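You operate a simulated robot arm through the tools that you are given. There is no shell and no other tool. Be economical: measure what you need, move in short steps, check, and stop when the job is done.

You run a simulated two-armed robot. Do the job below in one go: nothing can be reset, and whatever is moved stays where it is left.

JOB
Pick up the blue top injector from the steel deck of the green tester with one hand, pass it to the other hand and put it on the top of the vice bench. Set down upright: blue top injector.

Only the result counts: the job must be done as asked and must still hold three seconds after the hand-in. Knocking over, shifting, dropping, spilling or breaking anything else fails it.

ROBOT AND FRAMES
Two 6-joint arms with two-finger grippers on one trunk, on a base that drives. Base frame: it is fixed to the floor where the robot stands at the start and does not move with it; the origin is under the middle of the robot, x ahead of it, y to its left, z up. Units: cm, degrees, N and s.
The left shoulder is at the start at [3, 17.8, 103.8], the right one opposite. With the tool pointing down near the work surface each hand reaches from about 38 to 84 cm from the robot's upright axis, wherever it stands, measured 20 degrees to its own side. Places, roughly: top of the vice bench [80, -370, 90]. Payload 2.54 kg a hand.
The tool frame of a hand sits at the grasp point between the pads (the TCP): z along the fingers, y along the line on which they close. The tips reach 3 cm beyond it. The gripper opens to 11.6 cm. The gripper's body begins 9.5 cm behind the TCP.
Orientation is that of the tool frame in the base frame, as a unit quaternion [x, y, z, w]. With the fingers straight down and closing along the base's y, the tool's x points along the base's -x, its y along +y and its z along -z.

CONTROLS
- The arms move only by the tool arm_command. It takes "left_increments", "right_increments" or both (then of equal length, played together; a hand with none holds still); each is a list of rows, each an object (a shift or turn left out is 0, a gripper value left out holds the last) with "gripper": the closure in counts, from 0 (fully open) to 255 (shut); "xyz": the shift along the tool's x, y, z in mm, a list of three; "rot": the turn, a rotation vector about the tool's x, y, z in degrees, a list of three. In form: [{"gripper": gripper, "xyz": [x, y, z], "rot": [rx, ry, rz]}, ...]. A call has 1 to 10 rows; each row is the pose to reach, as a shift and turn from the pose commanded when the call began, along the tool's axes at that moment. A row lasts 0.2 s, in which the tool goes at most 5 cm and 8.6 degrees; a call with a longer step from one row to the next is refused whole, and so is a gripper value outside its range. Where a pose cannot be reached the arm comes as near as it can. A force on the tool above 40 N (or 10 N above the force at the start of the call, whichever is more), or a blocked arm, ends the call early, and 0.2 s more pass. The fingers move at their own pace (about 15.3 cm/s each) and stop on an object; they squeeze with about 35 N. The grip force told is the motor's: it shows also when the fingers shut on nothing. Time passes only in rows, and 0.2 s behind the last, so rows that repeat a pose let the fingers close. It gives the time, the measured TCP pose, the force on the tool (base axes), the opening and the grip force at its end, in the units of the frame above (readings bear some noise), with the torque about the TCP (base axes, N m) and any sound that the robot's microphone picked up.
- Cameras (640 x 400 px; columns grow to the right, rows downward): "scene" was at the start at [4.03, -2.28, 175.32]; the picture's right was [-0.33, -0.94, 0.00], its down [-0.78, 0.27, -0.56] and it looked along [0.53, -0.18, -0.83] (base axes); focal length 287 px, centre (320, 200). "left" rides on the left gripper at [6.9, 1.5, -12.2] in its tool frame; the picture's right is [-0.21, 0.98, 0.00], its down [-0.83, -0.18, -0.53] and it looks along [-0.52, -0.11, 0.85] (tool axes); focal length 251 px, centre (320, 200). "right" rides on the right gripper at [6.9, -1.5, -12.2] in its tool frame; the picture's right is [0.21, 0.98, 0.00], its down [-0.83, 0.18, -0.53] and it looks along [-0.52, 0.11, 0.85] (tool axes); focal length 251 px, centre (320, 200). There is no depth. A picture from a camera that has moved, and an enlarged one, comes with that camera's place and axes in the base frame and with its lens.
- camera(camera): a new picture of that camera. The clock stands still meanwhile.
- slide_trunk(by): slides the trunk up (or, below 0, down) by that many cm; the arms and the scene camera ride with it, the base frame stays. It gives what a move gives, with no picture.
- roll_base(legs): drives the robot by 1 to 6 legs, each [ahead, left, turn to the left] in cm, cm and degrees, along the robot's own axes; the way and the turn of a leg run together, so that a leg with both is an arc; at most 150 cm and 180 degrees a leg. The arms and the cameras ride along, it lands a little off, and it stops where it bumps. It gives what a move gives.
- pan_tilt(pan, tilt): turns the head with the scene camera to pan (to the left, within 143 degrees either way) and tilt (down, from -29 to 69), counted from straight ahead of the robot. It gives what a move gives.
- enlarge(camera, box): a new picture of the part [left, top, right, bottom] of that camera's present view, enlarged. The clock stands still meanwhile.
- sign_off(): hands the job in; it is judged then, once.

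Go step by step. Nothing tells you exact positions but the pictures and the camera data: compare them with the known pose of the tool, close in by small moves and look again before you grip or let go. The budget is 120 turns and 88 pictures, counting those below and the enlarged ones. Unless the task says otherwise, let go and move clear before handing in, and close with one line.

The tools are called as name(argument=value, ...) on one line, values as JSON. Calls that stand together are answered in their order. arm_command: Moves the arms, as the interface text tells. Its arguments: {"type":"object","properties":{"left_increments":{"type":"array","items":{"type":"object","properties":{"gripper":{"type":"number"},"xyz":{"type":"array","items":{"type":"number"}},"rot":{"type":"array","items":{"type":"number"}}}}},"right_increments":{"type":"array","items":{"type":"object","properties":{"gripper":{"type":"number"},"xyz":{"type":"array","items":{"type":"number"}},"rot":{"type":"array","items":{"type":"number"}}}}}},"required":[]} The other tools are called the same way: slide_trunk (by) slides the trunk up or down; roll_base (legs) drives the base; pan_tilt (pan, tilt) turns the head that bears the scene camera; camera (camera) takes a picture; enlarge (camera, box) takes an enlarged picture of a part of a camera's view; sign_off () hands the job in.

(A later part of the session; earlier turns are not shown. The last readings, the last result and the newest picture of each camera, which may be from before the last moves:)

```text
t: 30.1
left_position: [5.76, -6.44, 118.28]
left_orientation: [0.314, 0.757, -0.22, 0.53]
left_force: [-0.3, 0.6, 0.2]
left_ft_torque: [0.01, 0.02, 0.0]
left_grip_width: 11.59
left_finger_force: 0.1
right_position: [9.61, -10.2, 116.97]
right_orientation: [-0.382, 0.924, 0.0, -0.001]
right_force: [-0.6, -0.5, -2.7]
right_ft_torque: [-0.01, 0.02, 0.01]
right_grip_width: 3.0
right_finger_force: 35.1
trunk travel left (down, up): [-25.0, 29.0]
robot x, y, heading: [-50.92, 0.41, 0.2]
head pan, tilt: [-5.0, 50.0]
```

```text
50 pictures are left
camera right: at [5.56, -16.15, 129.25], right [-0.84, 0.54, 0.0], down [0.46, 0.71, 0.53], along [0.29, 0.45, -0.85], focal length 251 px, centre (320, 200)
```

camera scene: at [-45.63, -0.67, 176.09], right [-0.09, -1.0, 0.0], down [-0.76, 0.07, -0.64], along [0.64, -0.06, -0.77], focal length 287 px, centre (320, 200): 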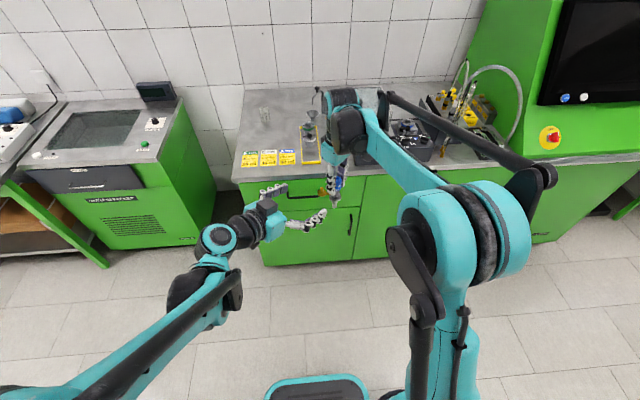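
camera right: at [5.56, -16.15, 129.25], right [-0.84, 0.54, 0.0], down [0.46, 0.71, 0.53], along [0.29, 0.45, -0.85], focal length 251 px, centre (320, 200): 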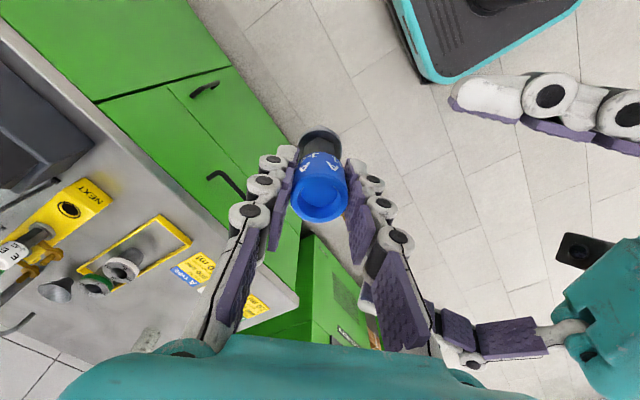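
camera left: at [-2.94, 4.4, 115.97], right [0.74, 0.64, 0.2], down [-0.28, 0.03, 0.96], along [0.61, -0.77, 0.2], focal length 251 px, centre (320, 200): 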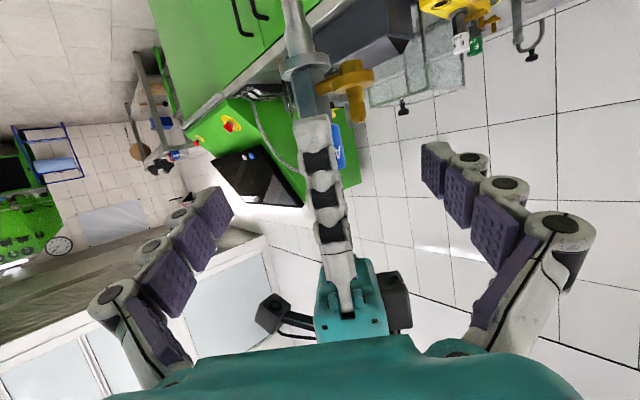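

arm_command(left_increments=[{"xyz": [0, 0, 12]}, {"xyz": [0, 0, 24]}, {"xyz": [0, 0, 36]}, {"xyz": [0, 0, 46]}, {"xyz": [0, 0, 46]}])

camera(camera="left")

camera(camera="right")

enlarge(camera="scene", box=[240, 80, 440, 240])

```text
t: 31.4
left_position: [9.07, -9.58, 116.7]
left_orientation: [0.314, 0.757, -0.22, 0.53]
left_force: [0.4, 0.3, -0.2]
left_ft_torque: [-0.01, -0.02, -0.02]
left_grip_width: 11.59
left_finger_force: 0.2
right_position: [9.57, -10.22, 117.02]
right_orientation: [-0.383, 0.924, 0.0, 0.001]
right_force: [-0.9, 0.1, -2.7]
right_ft_torque: [0.0, 0.02, -0.03]
right_grip_width: 3.03
right_finger_force: 35.3
trunk travel left (down, up): [-25.0, 29.0]
robot x, y, heading: [-50.72, 0.21, -0.0]
head pan, tilt: [-5.0, 50.0]
```

```text
49 pictures are left
camera left: at [0.3, 1.28, 114.39], right [0.74, 0.64, 0.2], down [-0.28, 0.03, 0.96], along [0.61, -0.77, 0.2], focal length 251 px, centre (320, 200)
```

left: 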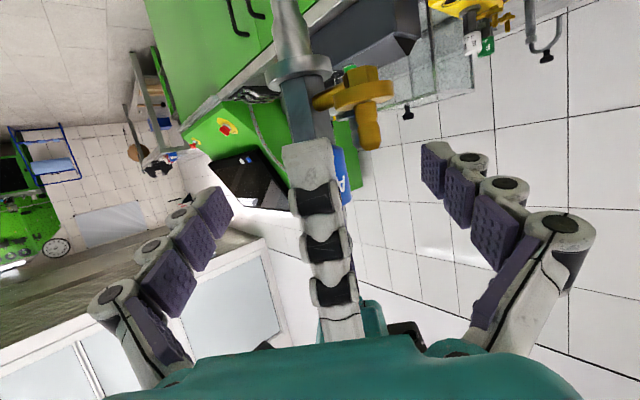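

```text
48 pictures are left
camera right: at [5.59, -16.17, 129.24], right [-0.84, 0.54, 0.0], down [0.46, 0.71, 0.53], along [0.29, 0.45, -0.85], focal length 251 px, centre (320, 200)
```

right: 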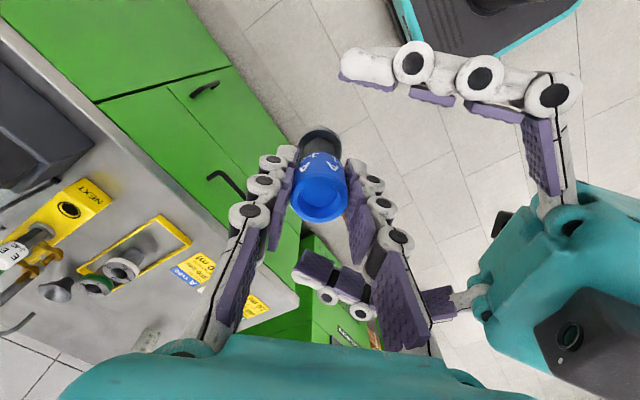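

```text
2.50 times, centred on (340, 160) of scene
camera zoom: at [-45.6, -0.6, 176.09], right [-0.09, -1.0, 0.0], down [-0.76, 0.07, -0.64], along [0.64, -0.06, -0.77], focal length 718 px, centre (270, 300)
```

zoom: 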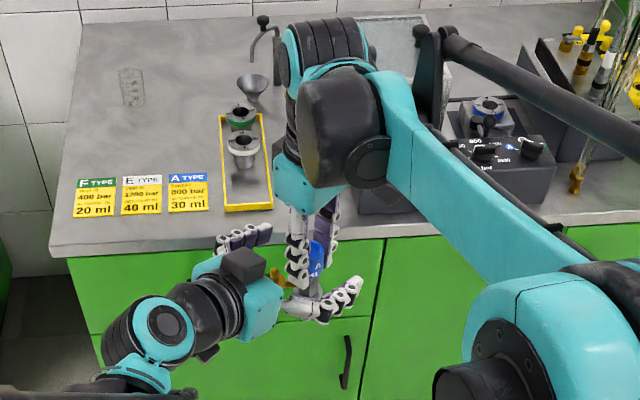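

Geometry clear: the left fingers will close on the cap above both port nipples. Backing 5 mm for margin, then closing the left hand.

arm_command(left_increments=[{"xyz": [0, -1, -5]}, {"xyz": [0, -1, -5], "gripper": 100}, {"xyz": [0, -1, -5], "gripper": 150}, {"xyz": [0, -1, -5], "gripper": 150}])

enlarge(camera="left", box=[200, 60, 440, 260])

enlarge(camera="right", box=[220, 60, 500, 340])

```text
t: 32.4
left_position: [8.55, -9.39, 116.87]
left_orientation: [0.314, 0.757, -0.22, 0.529]
left_force: [0.0, -0.8, -0.6]
left_ft_torque: [-0.01, 0.02, 0.01]
left_grip_width: 4.77
left_finger_force: 0.0
right_position: [9.51, -10.21, 116.91]
right_orientation: [-0.383, 0.924, 0.0, 0.0]
right_force: [0.5, -0.2, -3.6]
right_ft_torque: [0.01, 0.01, -0.02]
right_grip_width: 3.01
right_finger_force: 34.8
trunk travel left (down, up): [-25.0, 29.0]
robot x, y, heading: [-50.33, 0.23, -0.2]
head pan, tilt: [-5.0, 50.0]
```

```text
2.00 times, centred on (320, 160) of left
camera zoom: at [-0.16, 1.5, 114.55], right [0.74, 0.64, 0.2], down [-0.28, 0.03, 0.96], along [0.61, -0.77, 0.2], focal length 503 px, centre (320, 280)
```

zoom: 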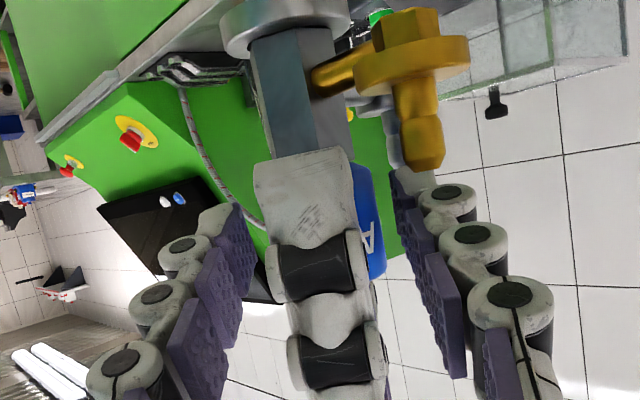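

```text
1.43 times, centred on (360, 200) of right
camera zoom: at [5.62, -16.18, 129.22], right [-0.84, 0.54, 0.0], down [0.46, 0.71, 0.53], along [0.29, 0.45, -0.85], focal length 359 px, centre (263, 200)
```

zoom: 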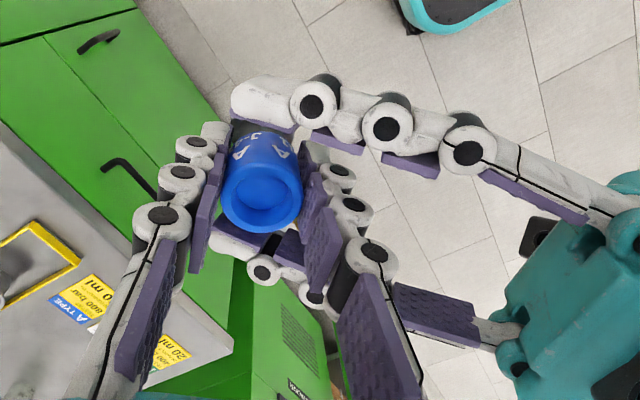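

Both pads flank the cap cleanly; closing fully.

arm_command(left_increments=[{"gripper": 180}, {"gripper": 200}, {"gripper": 255}, {"gripper": 255}, {"gripper": 255}])

enlarge(camera="right", box=[220, 60, 500, 340])

```text
t: 33.5
left_position: [8.66, -9.26, 116.95]
left_orientation: [0.312, 0.758, -0.218, 0.53]
left_force: [22.9, 14.8, -4.8]
left_ft_torque: [0.01, 0.02, 0.41]
left_grip_width: 3.06
left_finger_force: 34.8
right_position: [9.42, -10.29, 117.04]
right_orientation: [-0.382, 0.924, -0.001, -0.002]
right_force: [-22.7, -15.1, 5.2]
right_ft_torque: [0.0, 0.03, -0.04]
right_grip_width: 3.0
right_finger_force: 35.3
trunk travel left (down, up): [-25.0, 29.0]
robot x, y, heading: [-50.67, -0.04, -0.1]
head pan, tilt: [-5.0, 50.0]
```

```text
1.43 times, centred on (360, 200) of right
camera zoom: at [5.56, -16.23, 129.25], right [-0.84, 0.54, 0.0], down [0.46, 0.71, 0.53], along [0.29, 0.45, -0.85], focal length 359 px, centre (263, 200)
```

zoom: 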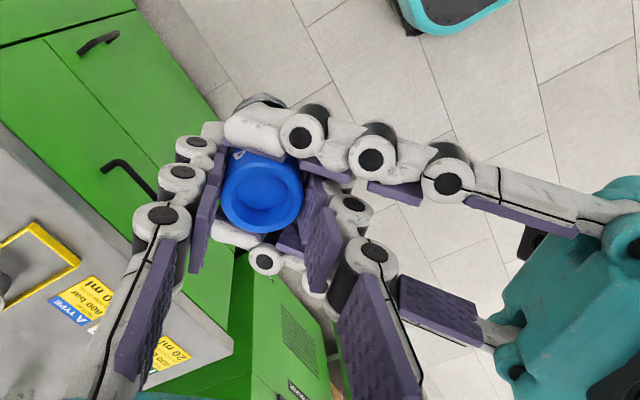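

The hands strain against each other by ~27 N; I'll ease the left hand sideways.

arm_command(left_increments=[{"xyz": [0, 1, 0]}, {"xyz": [0, 1, 0]}])

```text
t: 34.1
left_position: [8.72, -9.25, 116.81]
left_orientation: [0.313, 0.757, -0.219, 0.53]
left_force: [21.5, 17.3, -4.9]
left_ft_torque: [0.06, 0.04, 0.39]
left_grip_width: 3.06
left_finger_force: 35.3
right_position: [9.49, -10.24, 117.06]
right_orientation: [-0.383, 0.924, -0.001, -0.001]
right_force: [-22.1, -17.0, 4.8]
right_ft_torque: [-0.05, 0.05, -0.02]
right_grip_width: 2.98
right_finger_force: 34.7
trunk travel left (down, up): [-25.0, 29.0]
robot x, y, heading: [-50.78, 0.05, -0.1]
head pan, tilt: [-5.0, 50.0]
```

arm_command(left_increments=[{"xyz": [0, 1, 0]}, {"xyz": [0, 2, 0]}, {"xyz": [0, 2, 0]}])

```text
t: 35.0
left_position: [8.72, -9.06, 117.01]
left_orientation: [0.315, 0.757, -0.221, 0.529]
left_force: [15.4, 6.4, -1.4]
left_ft_torque: [0.08, -0.11, 0.25]
left_grip_width: 3.07
left_finger_force: 35.1
right_position: [9.47, -10.08, 116.89]
right_orientation: [-0.383, 0.924, 0.0, 0.001]
right_force: [-14.3, -7.2, 2.4]
right_ft_torque: [-0.05, 0.17, -0.01]
right_grip_width: 3.02
right_finger_force: 35.2
trunk travel left (down, up): [-25.0, 29.0]
robot x, y, heading: [-50.96, 0.27, 0.1]
head pan, tilt: [-5.0, 50.0]
```

arm_command(left_increments=[{"xyz": [0, 1, 0.5]}, {"xyz": [0, 1.5, 0.8]}, {"xyz": [0, 1.5, 0.8]}])

```text
t: 35.8
left_position: [8.85, -8.99, 116.8]
left_orientation: [0.315, 0.757, -0.221, 0.529]
left_force: [-3.8, -5.2, 8.1]
left_ft_torque: [0.02, -0.18, -0.12]
left_grip_width: 3.05
left_finger_force: 35.2
right_position: [9.62, -10.15, 117.03]
right_orientation: [-0.383, 0.924, 0.0, 0.0]
right_force: [3.3, 6.8, -10.5]
right_ft_torque: [-0.14, 0.14, 0.05]
right_grip_width: 2.99
right_finger_force: 34.7
trunk travel left (down, up): [-25.0, 29.0]
robot x, y, heading: [-50.6, -0.04, 0.1]
head pan, tilt: [-5.0, 50.0]
```

Strain is small now. Releasing with the right hand and lifting it straight up.

arm_command(right_increments=[{"gripper": 200}, {"gripper": 150}, {"gripper": 130}, {"gripper": 130}])

enlarge(camera="right", box=[220, 60, 500, 340])

```text
t: 36.8
left_position: [8.89, -8.95, 116.72]
left_orientation: [0.313, 0.757, -0.219, 0.53]
left_force: [0.1, 0.5, -0.8]
left_ft_torque: [0.03, 0.05, 0.02]
left_grip_width: 3.06
left_finger_force: 35.1
right_position: [9.45, -10.16, 116.97]
right_orientation: [-0.383, 0.924, 0.0, 0.0]
right_force: [0.1, 0.2, 0.2]
right_ft_torque: [0.02, -0.02, 0.01]
right_grip_width: 5.69
right_finger_force: 0.0
trunk travel left (down, up): [-25.0, 29.0]
robot x, y, heading: [-50.81, 0.03, 0.0]
head pan, tilt: [-5.0, 50.0]
```

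```text
1.43 times, centred on (360, 200) of right
camera zoom: at [5.6, -16.18, 129.23], right [-0.84, 0.54, 0.0], down [0.46, 0.71, 0.53], along [0.29, 0.45, -0.85], focal length 359 px, centre (263, 200)
```

zoom: 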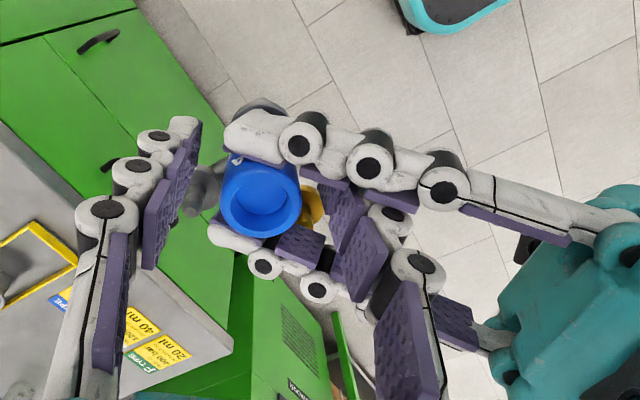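

arm_command(right_increments=[{"xyz": [0, 0, -20]}, {"xyz": [0, 0, -40]}, {"xyz": [0, 0, -65]}, {"xyz": [0, 0, -90]}, {"xyz": [0, 0, -120]}, {"xyz": [0, 0, -150]}, {"xyz": [0, 0, -150]}])

camera(camera="right")

camera(camera="left")

```text
t: 38.4
left_position: [8.95, -8.91, 116.86]
left_orientation: [0.313, 0.757, -0.219, 0.53]
left_force: [0.6, -0.6, 0.0]
left_ft_torque: [-0.01, 0.03, -0.01]
left_grip_width: 3.04
left_finger_force: 35.1
right_position: [9.42, -9.93, 132.07]
right_orientation: [-0.382, 0.924, 0.0, -0.001]
right_force: [0.7, -0.4, -0.3]
right_ft_torque: [-0.01, 0.0, -0.01]
right_grip_width: 5.68
right_finger_force: 0.0
trunk travel left (down, up): [-25.0, 29.0]
robot x, y, heading: [-50.85, 0.04, 0.1]
head pan, tilt: [-5.0, 50.0]
```

```text
42 pictures are left
camera right: at [5.52, -15.99, 144.26], right [-0.84, 0.54, 0.0], down [0.46, 0.71, 0.53], along [0.29, 0.45, -0.85], focal length 251 px, centre (320, 200)
```

right: 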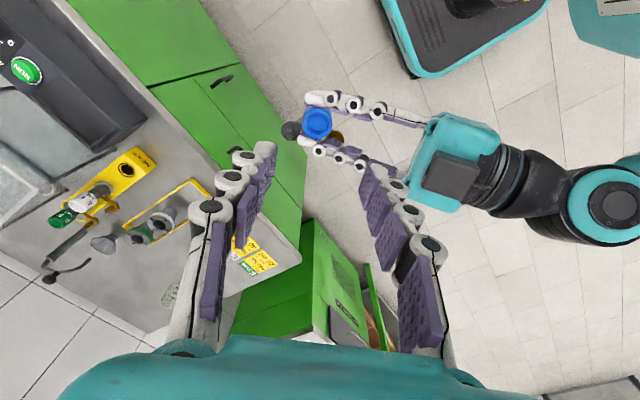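

```text
41 pictures are left
camera left: at [0.18, 1.89, 114.53], right [0.74, 0.64, 0.2], down [-0.28, 0.03, 0.96], along [0.61, -0.77, 0.2], focal length 251 px, centre (320, 200)
```

left: 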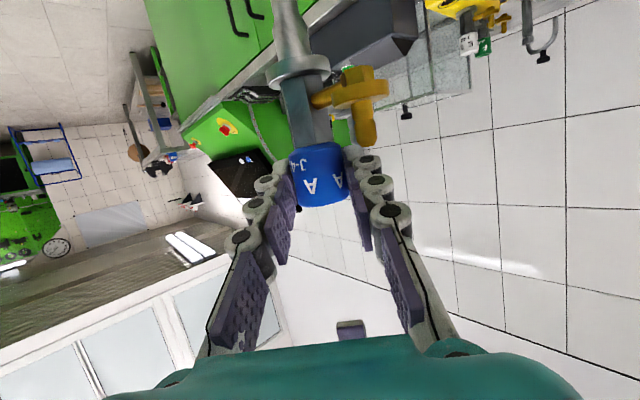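

The left hand holds the injector alone. Retracting the right hand to its own side, then looking toward the bench.

arm_command(right_increments=[{"xyz": [30, -30, 0]}, {"xyz": [60, -60, 0]}, {"xyz": [90, -90, 0]}, {"xyz": [120, -120, 0]}, {"xyz": [145, -145, 0]}, {"xyz": [163, -163, 0]}, {"xyz": [200, -140, 0]}, {"xyz": [235, -100, 0]}, {"xyz": [269, -57, 0]}, {"xyz": [269, -57, 0]}])

roll_base(legs=[[0, -130, 0], [0, -130, 0]])

pan_tilt(pan=-40, tilt=35)

camera(camera="scene")

```text
refused: row 8 steps farther than a row can; nothing moved
```

```text
t: 51.1
left_position: [10.39, -268.7, 116.73]
left_orientation: [0.305, 0.76, -0.213, 0.532]
left_force: [0.5, -0.6, 0.6]
left_ft_torque: [0.02, 0.03, -0.01]
left_grip_width: 3.04
left_finger_force: 35.2
right_position: [10.89, -269.72, 132.01]
right_orientation: [-0.393, 0.919, 0.001, 0.0]
right_force: [-0.2, 0.5, 0.4]
right_ft_torque: [0.02, 0.01, -0.02]
right_grip_width: 5.66
right_finger_force: 0.1
trunk travel left (down, up): [-25.0, 29.0]
robot x, y, heading: [-49.39, -261.12, 1.0]
head pan, tilt: [-5.0, 50.0]
```

```text
t: 52.1
left_position: [10.27, -268.7, 116.91]
left_orientation: [0.305, 0.76, -0.214, 0.532]
left_force: [0.2, -0.5, -0.1]
left_ft_torque: [0.01, 0.0, -0.01]
left_grip_width: 3.04
left_finger_force: 35.0
right_position: [10.86, -269.69, 131.96]
right_orientation: [-0.393, 0.919, 0.0, 0.0]
right_force: [0.7, -0.9, -0.1]
right_ft_torque: [0.01, 0.0, 0.01]
right_grip_width: 5.71
right_finger_force: 0.0
trunk travel left (down, up): [-25.0, 29.0]
robot x, y, heading: [-49.54, -261.08, 1.3]
head pan, tilt: [-40.0, 35.0]
```

```text
40 pictures are left
camera scene: at [-45.12, -266.5, 178.25], right [-0.63, -0.78, 0.0], down [-0.45, 0.36, -0.82], along [0.64, -0.51, -0.57], focal length 287 px, centre (320, 200)
```

scene: 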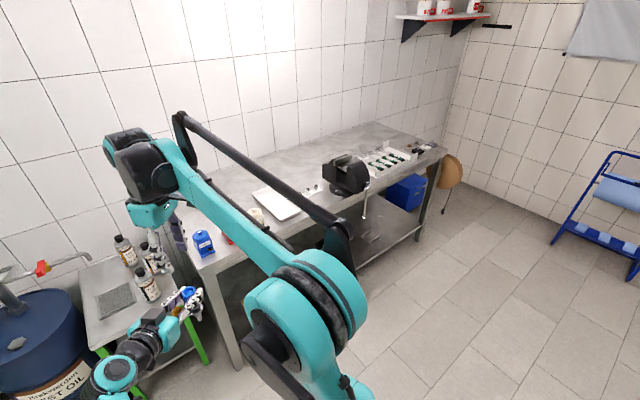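

The right move had been refused as a row was too long; no harm done. Retracting it now in two moves.

arm_command(right_increments=[{"xyz": [30, -30, 0]}, {"xyz": [60, -60, 0]}, {"xyz": [90, -90, 0]}, {"xyz": [120, -120, 0]}, {"xyz": [145, -145, 0]}, {"xyz": [163, -163, 0]}, {"xyz": [190, -140, 0]}, {"xyz": [215, -115, 0]}, {"xyz": [240, -90, 0]}, {"xyz": [240, -90, 0]}])

camera(camera="scene")

```text
t: 54.3
left_position: [10.38, -268.52, 116.63]
left_orientation: [0.306, 0.76, -0.214, 0.531]
left_force: [0.4, -0.1, -0.1]
left_ft_torque: [0.01, 0.01, -0.05]
left_grip_width: 3.03
left_finger_force: 34.9
right_position: [0.97, -293.42, 132.16]
right_orientation: [-0.393, 0.92, 0.001, 0.0]
right_force: [1.0, -0.5, 0.6]
right_ft_torque: [0.0, 0.05, -0.04]
right_grip_width: 5.68
right_finger_force: 0.0
trunk travel left (down, up): [-25.0, 29.0]
robot x, y, heading: [-49.41, -261.04, 1.1]
head pan, tilt: [-40.0, 35.0]
```

```text
39 pictures are left
camera scene: at [-44.95, -266.52, 178.25], right [-0.63, -0.78, 0.0], down [-0.45, 0.36, -0.82], along [0.64, -0.51, -0.57], focal length 287 px, centre (320, 200)
```

scene: 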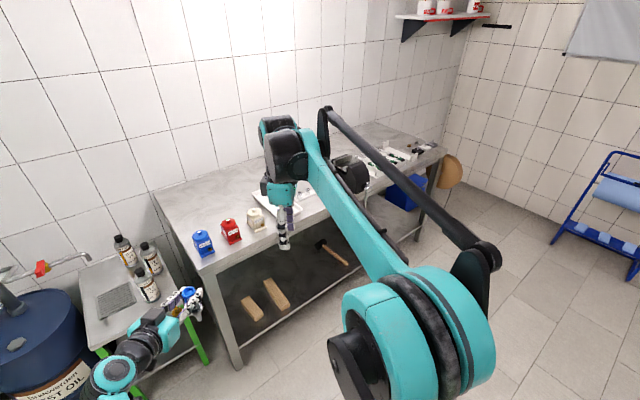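

The bench top holds three coloured cups at front-left, a tray, a vice and parts. I'll zoom to find clear space.

enlarge(camera="scene", box=[140, 110, 460, 290])

```text
2.00 times, centred on (300, 200) of scene
camera zoom: at [-44.95, -266.52, 178.25], right [-0.63, -0.78, 0.0], down [-0.45, 0.36, -0.82], along [0.64, -0.51, -0.57], focal length 575 px, centre (360, 200)
```

zoom: 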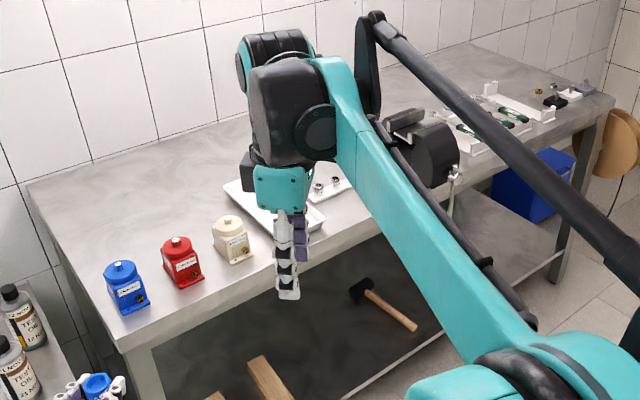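

roll_base(legs=[[0, -70, -1.1]])

pan_tilt(pan=5, tilt=35)

camera(camera="scene")

```text
t: 58.1
left_position: [10.6, -340.93, 116.79]
left_orientation: [0.317, 0.755, -0.222, 0.529]
left_force: [0.4, 0.5, -0.4]
left_ft_torque: [0.05, 0.04, 0.01]
left_grip_width: 3.05
left_finger_force: 35.1
right_position: [0.27, -365.46, 132.15]
right_orientation: [-0.378, 0.926, 0.0, 0.0]
right_force: [-0.1, 0.1, 0.1]
right_ft_torque: [0.01, -0.03, 0.0]
right_grip_width: 5.68
right_finger_force: 0.1
trunk travel left (down, up): [-25.0, 29.0]
robot x, y, heading: [-49.06, -331.33, -0.6]
head pan, tilt: [-40.0, 35.0]
```

```text
t: 59.2
left_position: [10.5, -340.95, 116.86]
left_orientation: [0.318, 0.755, -0.223, 0.529]
left_force: [0.4, 0.1, -0.3]
left_ft_torque: [0.04, 0.02, 0.01]
left_grip_width: 3.05
left_finger_force: 35.1
right_position: [0.29, -365.36, 132.16]
right_orientation: [-0.378, 0.926, 0.0, 0.0]
right_force: [0.3, -0.1, 0.3]
right_ft_torque: [0.04, -0.01, -0.01]
right_grip_width: 5.66
right_finger_force: 0.0
trunk travel left (down, up): [-25.0, 29.0]
robot x, y, heading: [-48.77, -331.54, -0.4]
head pan, tilt: [5.0, 35.0]
```

```text
37 pictures are left
camera scene: at [-42.78, -330.67, 178.26], right [0.08, -1.0, 0.0], down [-0.57, -0.04, -0.82], along [0.82, 0.06, -0.57], focal length 287 px, centre (320, 200)
```

scene: 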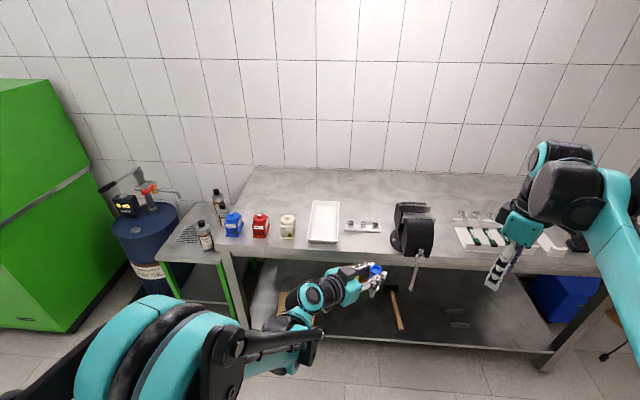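

There's a free front strip at about x 48–58, y -334…-354 between the tray and the vice; target (54,-343). I'll tuck the right hand back and drive forward 40 cm.

arm_command(right_increments=[{"xyz": [28, 28, 0]}, {"xyz": [56, 56, 0]}, {"xyz": [85, 85, 0]}, {"xyz": [85, 85, 0]}])

roll_base(legs=[[40, -1, 0]])

pan_tilt(pan=-5, tilt=50)

camera(camera="scene")

camera(camera="left")

camera(camera="right")

```text
t: 60.2
left_position: [10.65, -340.92, 116.8]
left_orientation: [0.317, 0.756, -0.222, 0.528]
left_force: [0.1, 0.0, 0.0]
left_ft_torque: [-0.01, 0.05, -0.01]
left_grip_width: 3.06
left_finger_force: 34.9
right_position: [-11.72, -365.41, 132.07]
right_orientation: [-0.378, 0.926, 0.001, -0.001]
right_force: [0.4, -0.3, 0.3]
right_ft_torque: [0.01, 0.06, -0.02]
right_grip_width: 5.66
right_finger_force: 0.0
trunk travel left (down, up): [-25.0, 29.0]
robot x, y, heading: [-48.64, -331.48, -0.9]
head pan, tilt: [5.0, 35.0]
```

```text
t: 62.8
left_position: [51.02, -342.53, 116.83]
left_orientation: [0.318, 0.755, -0.223, 0.529]
left_force: [-0.5, 0.3, -2.9]
left_ft_torque: [0.0, 0.05, 0.01]
left_grip_width: 3.05
left_finger_force: 35.3
right_position: [28.6, -366.93, 132.24]
right_orientation: [-0.377, 0.926, 0.0, 0.001]
right_force: [-0.9, -0.1, -0.8]
right_ft_torque: [0.02, 0.06, 0.0]
right_grip_width: 5.67
right_finger_force: 0.1
trunk travel left (down, up): [-25.0, 29.0]
robot x, y, heading: [-8.18, -333.29, -0.8]
head pan, tilt: [5.0, 35.0]
```

```text
t: 63.5
left_position: [50.93, -342.65, 116.72]
left_orientation: [0.318, 0.755, -0.222, 0.529]
left_force: [-0.5, 0.0, -4.1]
left_ft_torque: [0.01, 0.04, 0.04]
left_grip_width: 3.05
left_finger_force: 35.0
right_position: [28.58, -366.89, 132.2]
right_orientation: [-0.377, 0.926, 0.0, 0.0]
right_force: [-0.6, -0.6, -0.5]
right_ft_torque: [-0.02, 0.0, -0.01]
right_grip_width: 5.68
right_finger_force: 0.1
trunk travel left (down, up): [-25.0, 29.0]
robot x, y, heading: [-8.61, -332.54, -0.5]
head pan, tilt: [-5.0, 50.0]
```

```text
36 pictures are left
camera scene: at [-3.46, -333.54, 176.09], right [-0.1, -1.0, 0.0], down [-0.76, 0.08, -0.64], along [0.64, -0.06, -0.77], focal length 287 px, centre (320, 200)
```

scene: 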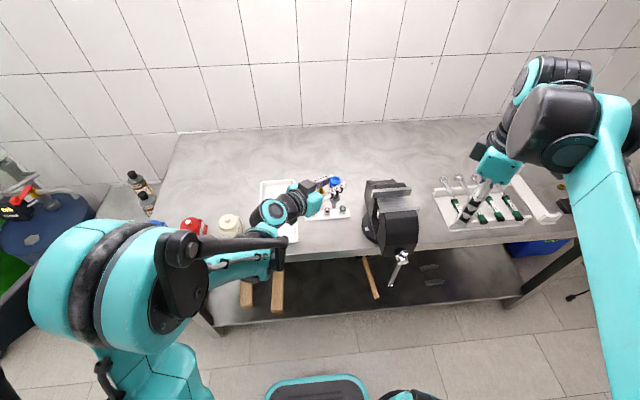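

```text
35 pictures are left
camera left: at [42.32, -331.57, 114.55], right [0.75, 0.63, 0.2], down [-0.28, 0.03, 0.96], along [0.6, -0.78, 0.2], focal length 251 px, centre (320, 200)
```

left: 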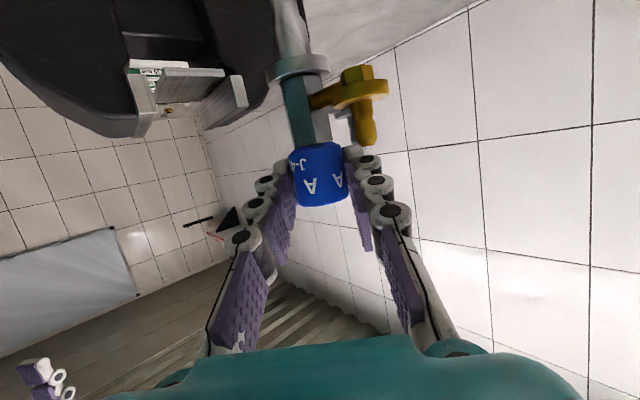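

```text
34 pictures are left
camera right: at [24.52, -372.8, 144.53], right [-0.84, 0.55, 0.0], down [0.46, 0.71, 0.53], along [0.29, 0.45, -0.85], focal length 251 px, centre (320, 200)
```

right: 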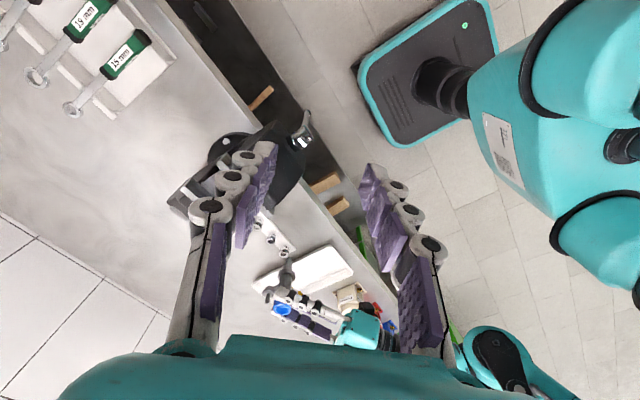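

enlarge(camera="scene", box=[240, 150, 440, 290])

```text
2.86 times, centred on (340, 220) of scene
camera zoom: at [-3.46, -333.54, 176.09], right [-0.1, -1.0, 0.0], down [-0.76, 0.08, -0.64], along [0.64, -0.06, -0.77], focal length 821 px, centre (263, 143)
```

zoom: 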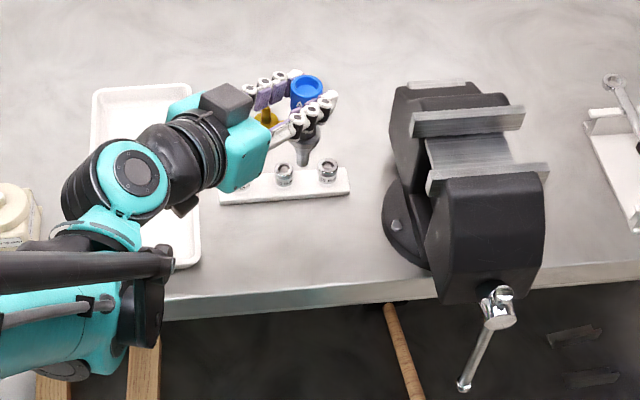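

enlarge(camera="left", box=[220, 0, 420, 220])

```text
1.82 times, centred on (320, 110) of left
camera zoom: at [42.32, -331.57, 114.55], right [0.75, 0.63, 0.2], down [-0.28, 0.03, 0.96], along [0.6, -0.78, 0.2], focal length 457 px, centre (320, 364)
```

zoom: 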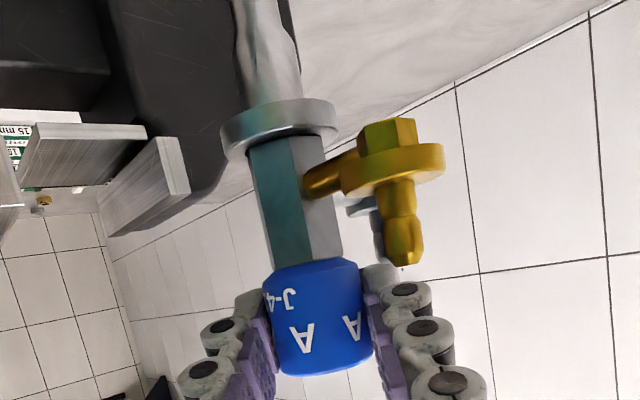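

The injector hangs vertical within about a degree. Lowering 13 cm over the free spot.

arm_command(left_increments=[{"xyz": [15, 1, 6]}, {"xyz": [35, 2, 15]}, {"xyz": [55, 3, 23]}, {"xyz": [75, 4, 31]}, {"xyz": [95, 5, 40]}, {"xyz": [110, 6, 46]}, {"xyz": [120, 6, 50]}, {"xyz": [120, 6, 50]}, {"xyz": [120, 6, 50]}])

enlarge(camera="scene", box=[240, 150, 440, 290])

camera(camera="left")

enlarge(camera="right", box=[160, 100, 420, 360])

```text
t: 65.5
left_position: [52.39, -342.7, 104.48]
left_orientation: [0.317, 0.755, -0.222, 0.529]
left_force: [-0.2, -0.8, -2.6]
left_ft_torque: [0.06, 0.01, -0.02]
left_grip_width: 3.04
left_finger_force: 35.5
left hand out of reach, approached as far as the arm can: row 7, 8, 9
right_position: [28.66, -366.86, 132.21]
right_orientation: [-0.377, 0.926, 0.0, 0.0]
right_force: [0.0, -0.6, 0.2]
right_ft_torque: [0.02, 0.01, 0.0]
right_grip_width: 5.67
right_finger_force: 0.1
trunk travel left (down, up): [-25.0, 29.0]
robot x, y, heading: [-8.42, -332.98, -0.8]
head pan, tilt: [-5.0, 50.0]
```

```text
2.86 times, centred on (340, 220) of scene
camera zoom: at [-3.4, -333.55, 176.08], right [-0.1, -1.0, 0.0], down [-0.76, 0.08, -0.64], along [0.64, -0.06, -0.77], focal length 821 px, centre (263, 143)
```

zoom: 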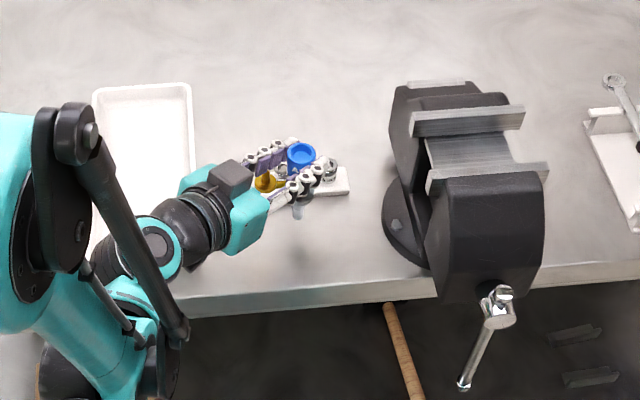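

```text
30 pictures are left
camera left: at [43.82, -331.71, 102.19], right [0.75, 0.63, 0.2], down [-0.28, 0.03, 0.96], along [0.6, -0.78, 0.2], focal length 251 px, centre (320, 200)
```

left: 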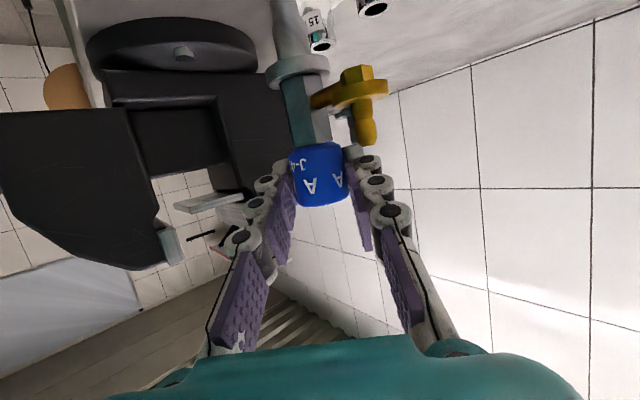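

```text
1.54 times, centred on (290, 230) of right
camera zoom: at [24.57, -372.81, 144.52], right [-0.84, 0.55, 0.0], down [0.46, 0.71, 0.53], along [0.29, 0.45, -0.85], focal length 387 px, centre (366, 154)
```

zoom: 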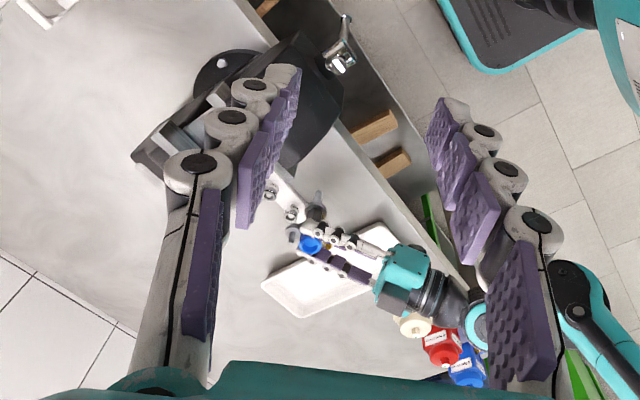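

The arm's at its low limit there; I'll back the command to within reach and use the trunk for the last centimetres.

arm_command(left_increments=[{"xyz": [-8, -4, -7]}, {"xyz": [-8, -4, -7]}])

slide_trunk(by=-2)

enlarge(camera="scene", box=[280, 170, 400, 260])

```text
t: 66.1
left_position: [51.78, -342.82, 105.46]
left_orientation: [0.318, 0.754, -0.223, 0.529]
left_force: [-0.3, -0.2, -3.5]
left_ft_torque: [-0.01, 0.04, -0.03]
left_grip_width: 3.03
left_finger_force: 34.5
right_position: [28.58, -366.94, 132.23]
right_orientation: [-0.377, 0.926, 0.001, 0.0]
right_force: [0.2, -0.3, 0.4]
right_ft_torque: [0.0, 0.01, 0.0]
right_grip_width: 5.66
right_finger_force: 0.1
trunk travel left (down, up): [-25.0, 29.0]
robot x, y, heading: [-8.48, -333.21, -0.5]
head pan, tilt: [-5.0, 50.0]
```

```text
t: 66.8
left_position: [51.69, -342.78, 103.57]
left_orientation: [0.319, 0.754, -0.223, 0.529]
left_force: [-0.3, -1.2, -3.5]
left_ft_torque: [0.02, 0.04, 0.0]
left_grip_width: 3.03
left_finger_force: 34.8
right_position: [28.46, -366.8, 130.24]
right_orientation: [-0.377, 0.926, 0.0, 0.0]
right_force: [-0.5, 0.0, 0.0]
right_ft_torque: [0.01, 0.01, 0.02]
right_grip_width: 5.67
right_finger_force: 0.1
trunk travel left (down, up): [-23.0, 31.0]
robot x, y, heading: [-8.36, -333.03, -0.8]
head pan, tilt: [-5.0, 50.0]
```

```text
4.44 times, centred on (340, 215) of scene
camera zoom: at [-3.48, -333.53, 174.09], right [-0.1, -1.0, 0.0], down [-0.76, 0.08, -0.64], along [0.64, -0.06, -0.77], focal length 1277 px, centre (231, 133)
```

zoom: 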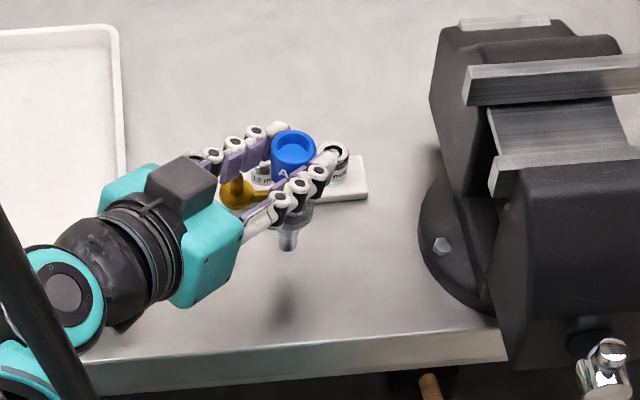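

slide_trunk(by=-1.5)

enlarge(camera="scene", box=[280, 170, 400, 260])

```text
t: 67.4
left_position: [51.83, -342.66, 101.9]
left_orientation: [0.317, 0.755, -0.222, 0.53]
left_force: [-0.2, 0.4, -2.9]
left_ft_torque: [0.02, 0.06, 0.0]
left_grip_width: 3.06
left_finger_force: 35.1
right_position: [28.57, -366.85, 128.72]
right_orientation: [-0.377, 0.926, 0.001, 0.0]
right_force: [-0.2, -0.4, 0.6]
right_ft_torque: [0.03, 0.01, -0.01]
right_grip_width: 5.69
right_finger_force: 0.1
trunk travel left (down, up): [-21.5, 32.5]
robot x, y, heading: [-8.37, -332.51, -0.4]
head pan, tilt: [-5.0, 50.0]
```

```text
4.44 times, centred on (340, 215) of scene
camera zoom: at [-3.44, -333.54, 172.59], right [-0.1, -1.0, 0.0], down [-0.76, 0.08, -0.64], along [0.64, -0.06, -0.77], focal length 1277 px, centre (231, 133)
```

zoom: 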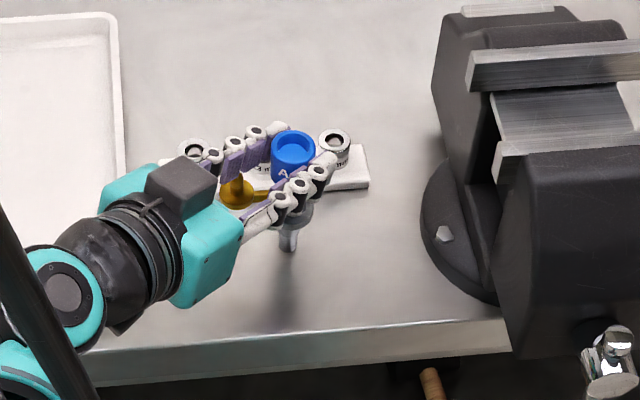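

slide_trunk(by=-0.6)

enlarge(camera="scene", box=[300, 180, 380, 240])

```text
t: 68.0
left_position: [51.8, -342.68, 101.35]
left_orientation: [0.317, 0.756, -0.222, 0.528]
left_force: [0.2, -0.6, -2.1]
left_ft_torque: [0.0, 0.07, -0.02]
left_grip_width: 3.05
left_finger_force: 34.9
right_position: [28.49, -366.9, 128.13]
right_orientation: [-0.377, 0.926, -0.001, -0.001]
right_force: [0.6, -0.8, -0.1]
right_ft_torque: [-0.01, 0.0, 0.03]
right_grip_width: 5.69
right_finger_force: 0.1
trunk travel left (down, up): [-20.9, 33.1]
robot x, y, heading: [-8.26, -332.63, -0.7]
head pan, tilt: [-5.0, 50.0]
```

```text
6.67 times, centred on (340, 210) of scene
camera zoom: at [-3.44, -333.54, 171.98], right [-0.1, -1.0, 0.0], down [-0.76, 0.08, -0.64], along [0.64, -0.06, -0.77], focal length 1915 px, centre (187, 133)
```

zoom: 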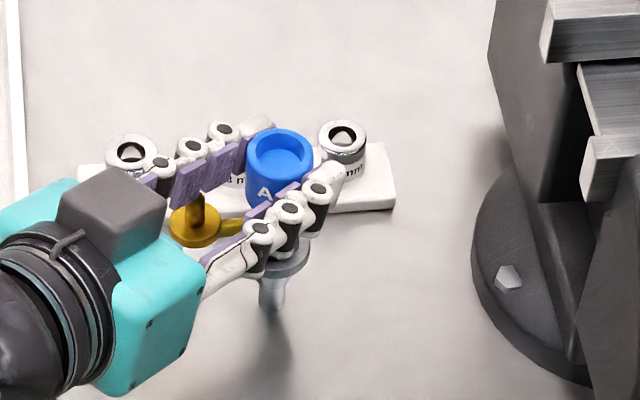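

arm_command(left_increments=[{"xyz": [2, 0, 0.7]}, {"xyz": [4, 0, 1.4]}, {"xyz": [4, 0, 1.4]}])

enlarge(camera="scene", box=[300, 180, 380, 240])

```text
t: 68.8
left_position: [51.68, -342.75, 101.19]
left_orientation: [0.319, 0.754, -0.223, 0.529]
left_force: [3.4, -0.6, 34.8]
left_ft_torque: [-0.38, -0.52, 0.05]
left_grip_width: 3.09
left_finger_force: 34.8
right_position: [28.23, -366.88, 128.15]
right_orientation: [-0.376, 0.926, 0.0, 0.001]
right_force: [0.2, 0.4, 0.1]
right_ft_torque: [0.0, -0.02, 0.0]
right_grip_width: 5.69
right_finger_force: 0.0
trunk travel left (down, up): [-20.9, 33.1]
robot x, y, heading: [-8.23, -332.86, -0.9]
head pan, tilt: [-5.0, 50.0]
```

```text
6.67 times, centred on (340, 210) of scene
camera zoom: at [-3.78, -333.48, 172.02], right [-0.1, -1.0, 0.0], down [-0.76, 0.08, -0.64], along [0.64, -0.06, -0.76], focal length 1915 px, centre (187, 133)
```

zoom: 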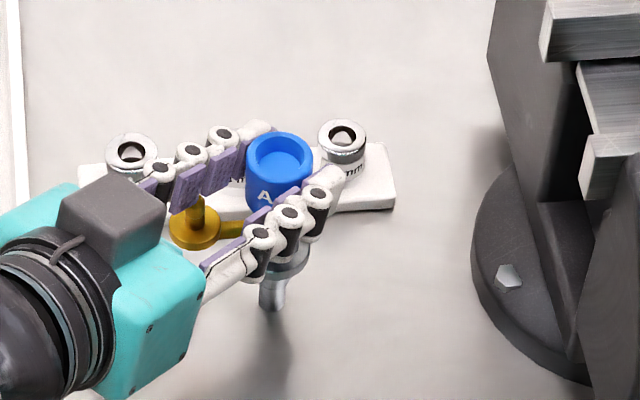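

Contact with the bench, pressing too hard. Easing up in small steps.

arm_command(left_increments=[{"xyz": [-1, 0, -0.3]}, {"xyz": [-2, 0, -0.7]}, {"xyz": [-2, 0, -0.7]}, {"xyz": [-2, 0, -0.7]}])

```text
t: 69.8
left_position: [51.54, -342.65, 101.27]
left_orientation: [0.319, 0.755, -0.222, 0.529]
left_force: [-0.3, 2.0, 17.4]
left_ft_torque: [0.17, 0.01, 0.0]
left_grip_width: 3.07
left_finger_force: 35.1
right_position: [28.4, -366.78, 128.2]
right_orientation: [-0.376, 0.926, -0.001, 0.001]
right_force: [0.4, 0.7, 0.0]
right_ft_torque: [0.0, 0.0, 0.0]
right_grip_width: 5.69
right_finger_force: 0.0
trunk travel left (down, up): [-20.9, 33.1]
robot x, y, heading: [-8.36, -332.81, -0.5]
head pan, tilt: [-5.0, 50.0]
```

arm_command(left_increments=[{"xyz": [-0.7, 0, -0.25]}, {"xyz": [-1.3, 0, -0.5]}, {"xyz": [-1.3, 0, -0.5]}, {"xyz": [-1.3, 0, -0.5]}])

enlarge(camera="left", box=[220, 0, 420, 220])

enlarge(camera="right", box=[230, 200, 350, 300])

```text
t: 70.8
left_position: [51.7, -342.69, 101.23]
left_orientation: [0.319, 0.754, -0.223, 0.529]
left_force: [0.1, -0.5, -3.2]
left_ft_torque: [0.02, 0.03, -0.02]
left_grip_width: 3.05
left_finger_force: 34.8
right_position: [28.55, -366.85, 128.1]
right_orientation: [-0.377, 0.926, 0.001, 0.0]
right_force: [-0.2, 1.3, 0.3]
right_ft_torque: [-0.02, -0.01, -0.03]
right_grip_width: 5.67
right_finger_force: 0.1
trunk travel left (down, up): [-20.9, 33.1]
robot x, y, heading: [-8.59, -333.06, -0.9]
head pan, tilt: [-5.0, 50.0]
```

```text
1.82 times, centred on (320, 110) of left
camera zoom: at [43.14, -331.76, 98.97], right [0.75, 0.63, 0.2], down [-0.28, 0.03, 0.96], along [0.6, -0.78, 0.2], focal length 457 px, centre (320, 364)
```

zoom: 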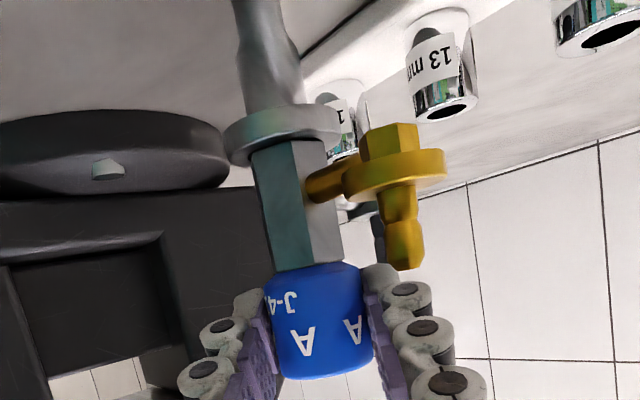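

```text
4.00 times, centred on (290, 250) of right
camera zoom: at [24.56, -372.82, 140.42], right [-0.84, 0.55, 0.0], down [0.46, 0.71, 0.53], along [0.29, 0.45, -0.85], focal length 1006 px, centre (440, 0)
```

zoom: 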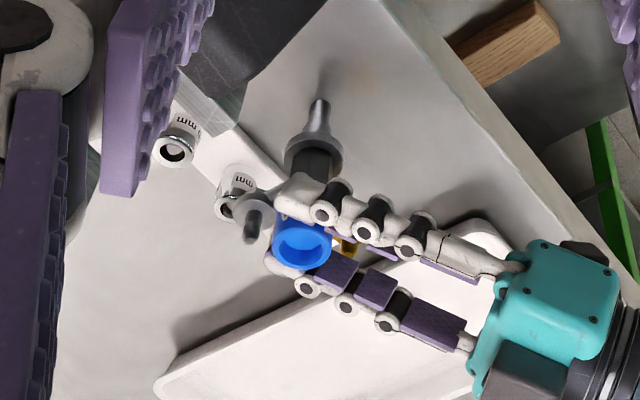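

It's vertical by both cameras and just off the surface. Lowering half a millimetre to touch.

arm_command(left_increments=[{"xyz": [0.5, 0, 0.2]}, {"xyz": [0.5, 0, 0.2]}, {"xyz": [0.5, 0, 0.2]}])

```text
t: 71.6
left_position: [51.81, -342.7, 101.21]
left_orientation: [0.318, 0.755, -0.222, 0.529]
left_force: [-0.1, 0.0, -2.9]
left_ft_torque: [0.04, 0.06, 0.01]
left_grip_width: 3.06
left_finger_force: 35.2
right_position: [28.46, -366.93, 128.21]
right_orientation: [-0.377, 0.926, 0.001, 0.0]
right_force: [-0.2, -0.4, 0.2]
right_ft_torque: [0.03, -0.01, 0.01]
right_grip_width: 5.68
right_finger_force: 0.1
trunk travel left (down, up): [-20.9, 33.1]
robot x, y, heading: [-8.62, -332.86, -0.4]
head pan, tilt: [-5.0, 50.0]
```

arm_command(left_increments=[{"xyz": [0.4, 0, 0.15]}, {"xyz": [0.4, 0, 0.15]}, {"xyz": [0.4, 0, 0.15]}])

```text
t: 72.4
left_position: [51.63, -342.67, 101.23]
left_orientation: [0.317, 0.755, -0.222, 0.53]
left_force: [0.7, -1.7, 4.3]
left_ft_torque: [-0.24, -0.18, 0.03]
left_grip_width: 3.05
left_finger_force: 35.1
right_position: [28.43, -366.9, 128.2]
right_orientation: [-0.377, 0.926, 0.001, 0.0]
right_force: [-0.8, 0.1, -0.3]
right_ft_torque: [-0.01, -0.01, -0.03]
right_grip_width: 5.67
right_finger_force: 0.1
trunk travel left (down, up): [-20.9, 33.1]
robot x, y, heading: [-8.68, -332.64, -0.9]
head pan, tilt: [-5.0, 50.0]
```

Light contact (~7 N) under the axis. Opening the left hand a little.

arm_command(left_increments=[{"gripper": 190}, {"gripper": 160}, {"gripper": 160}, {"gripper": 160}])

enlarge(camera="scene", box=[300, 180, 380, 240])

enlarge(camera="left", box=[220, 0, 420, 220])

```text
t: 73.4
left_position: [51.74, -342.57, 101.15]
left_orientation: [0.318, 0.755, -0.222, 0.529]
left_force: [0.5, -0.1, -0.2]
left_ft_torque: [0.0, -0.01, -0.02]
left_grip_width: 4.33
left_finger_force: 0.2
right_position: [28.55, -366.89, 128.11]
right_orientation: [-0.377, 0.926, 0.0, 0.0]
right_force: [0.0, -1.3, 0.0]
right_ft_torque: [-0.02, -0.01, 0.01]
right_grip_width: 5.68
right_finger_force: 0.0
trunk travel left (down, up): [-20.9, 33.1]
robot x, y, heading: [-8.3, -332.83, -0.2]
head pan, tilt: [-5.0, 50.0]
```

```text
6.67 times, centred on (340, 210) of scene
camera zoom: at [-3.45, -333.54, 171.99], right [-0.1, -1.0, 0.0], down [-0.76, 0.08, -0.64], along [0.64, -0.06, -0.77], focal length 1915 px, centre (187, 133)
```

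zoom: 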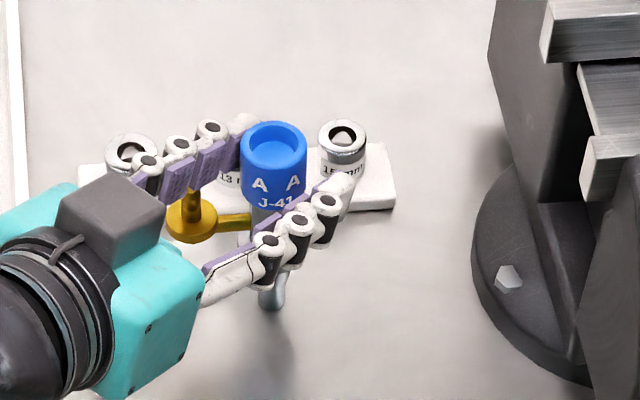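

```text
1.82 times, centred on (320, 110) of left
camera zoom: at [43.11, -331.69, 98.87], right [0.75, 0.63, 0.2], down [-0.28, 0.03, 0.96], along [0.6, -0.78, 0.2], focal length 457 px, centre (320, 364)
```

zoom: 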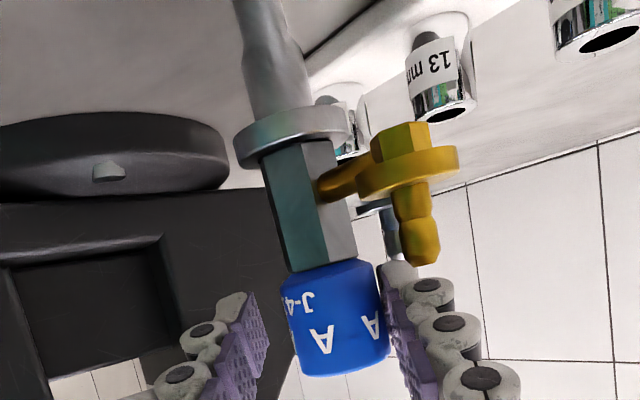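

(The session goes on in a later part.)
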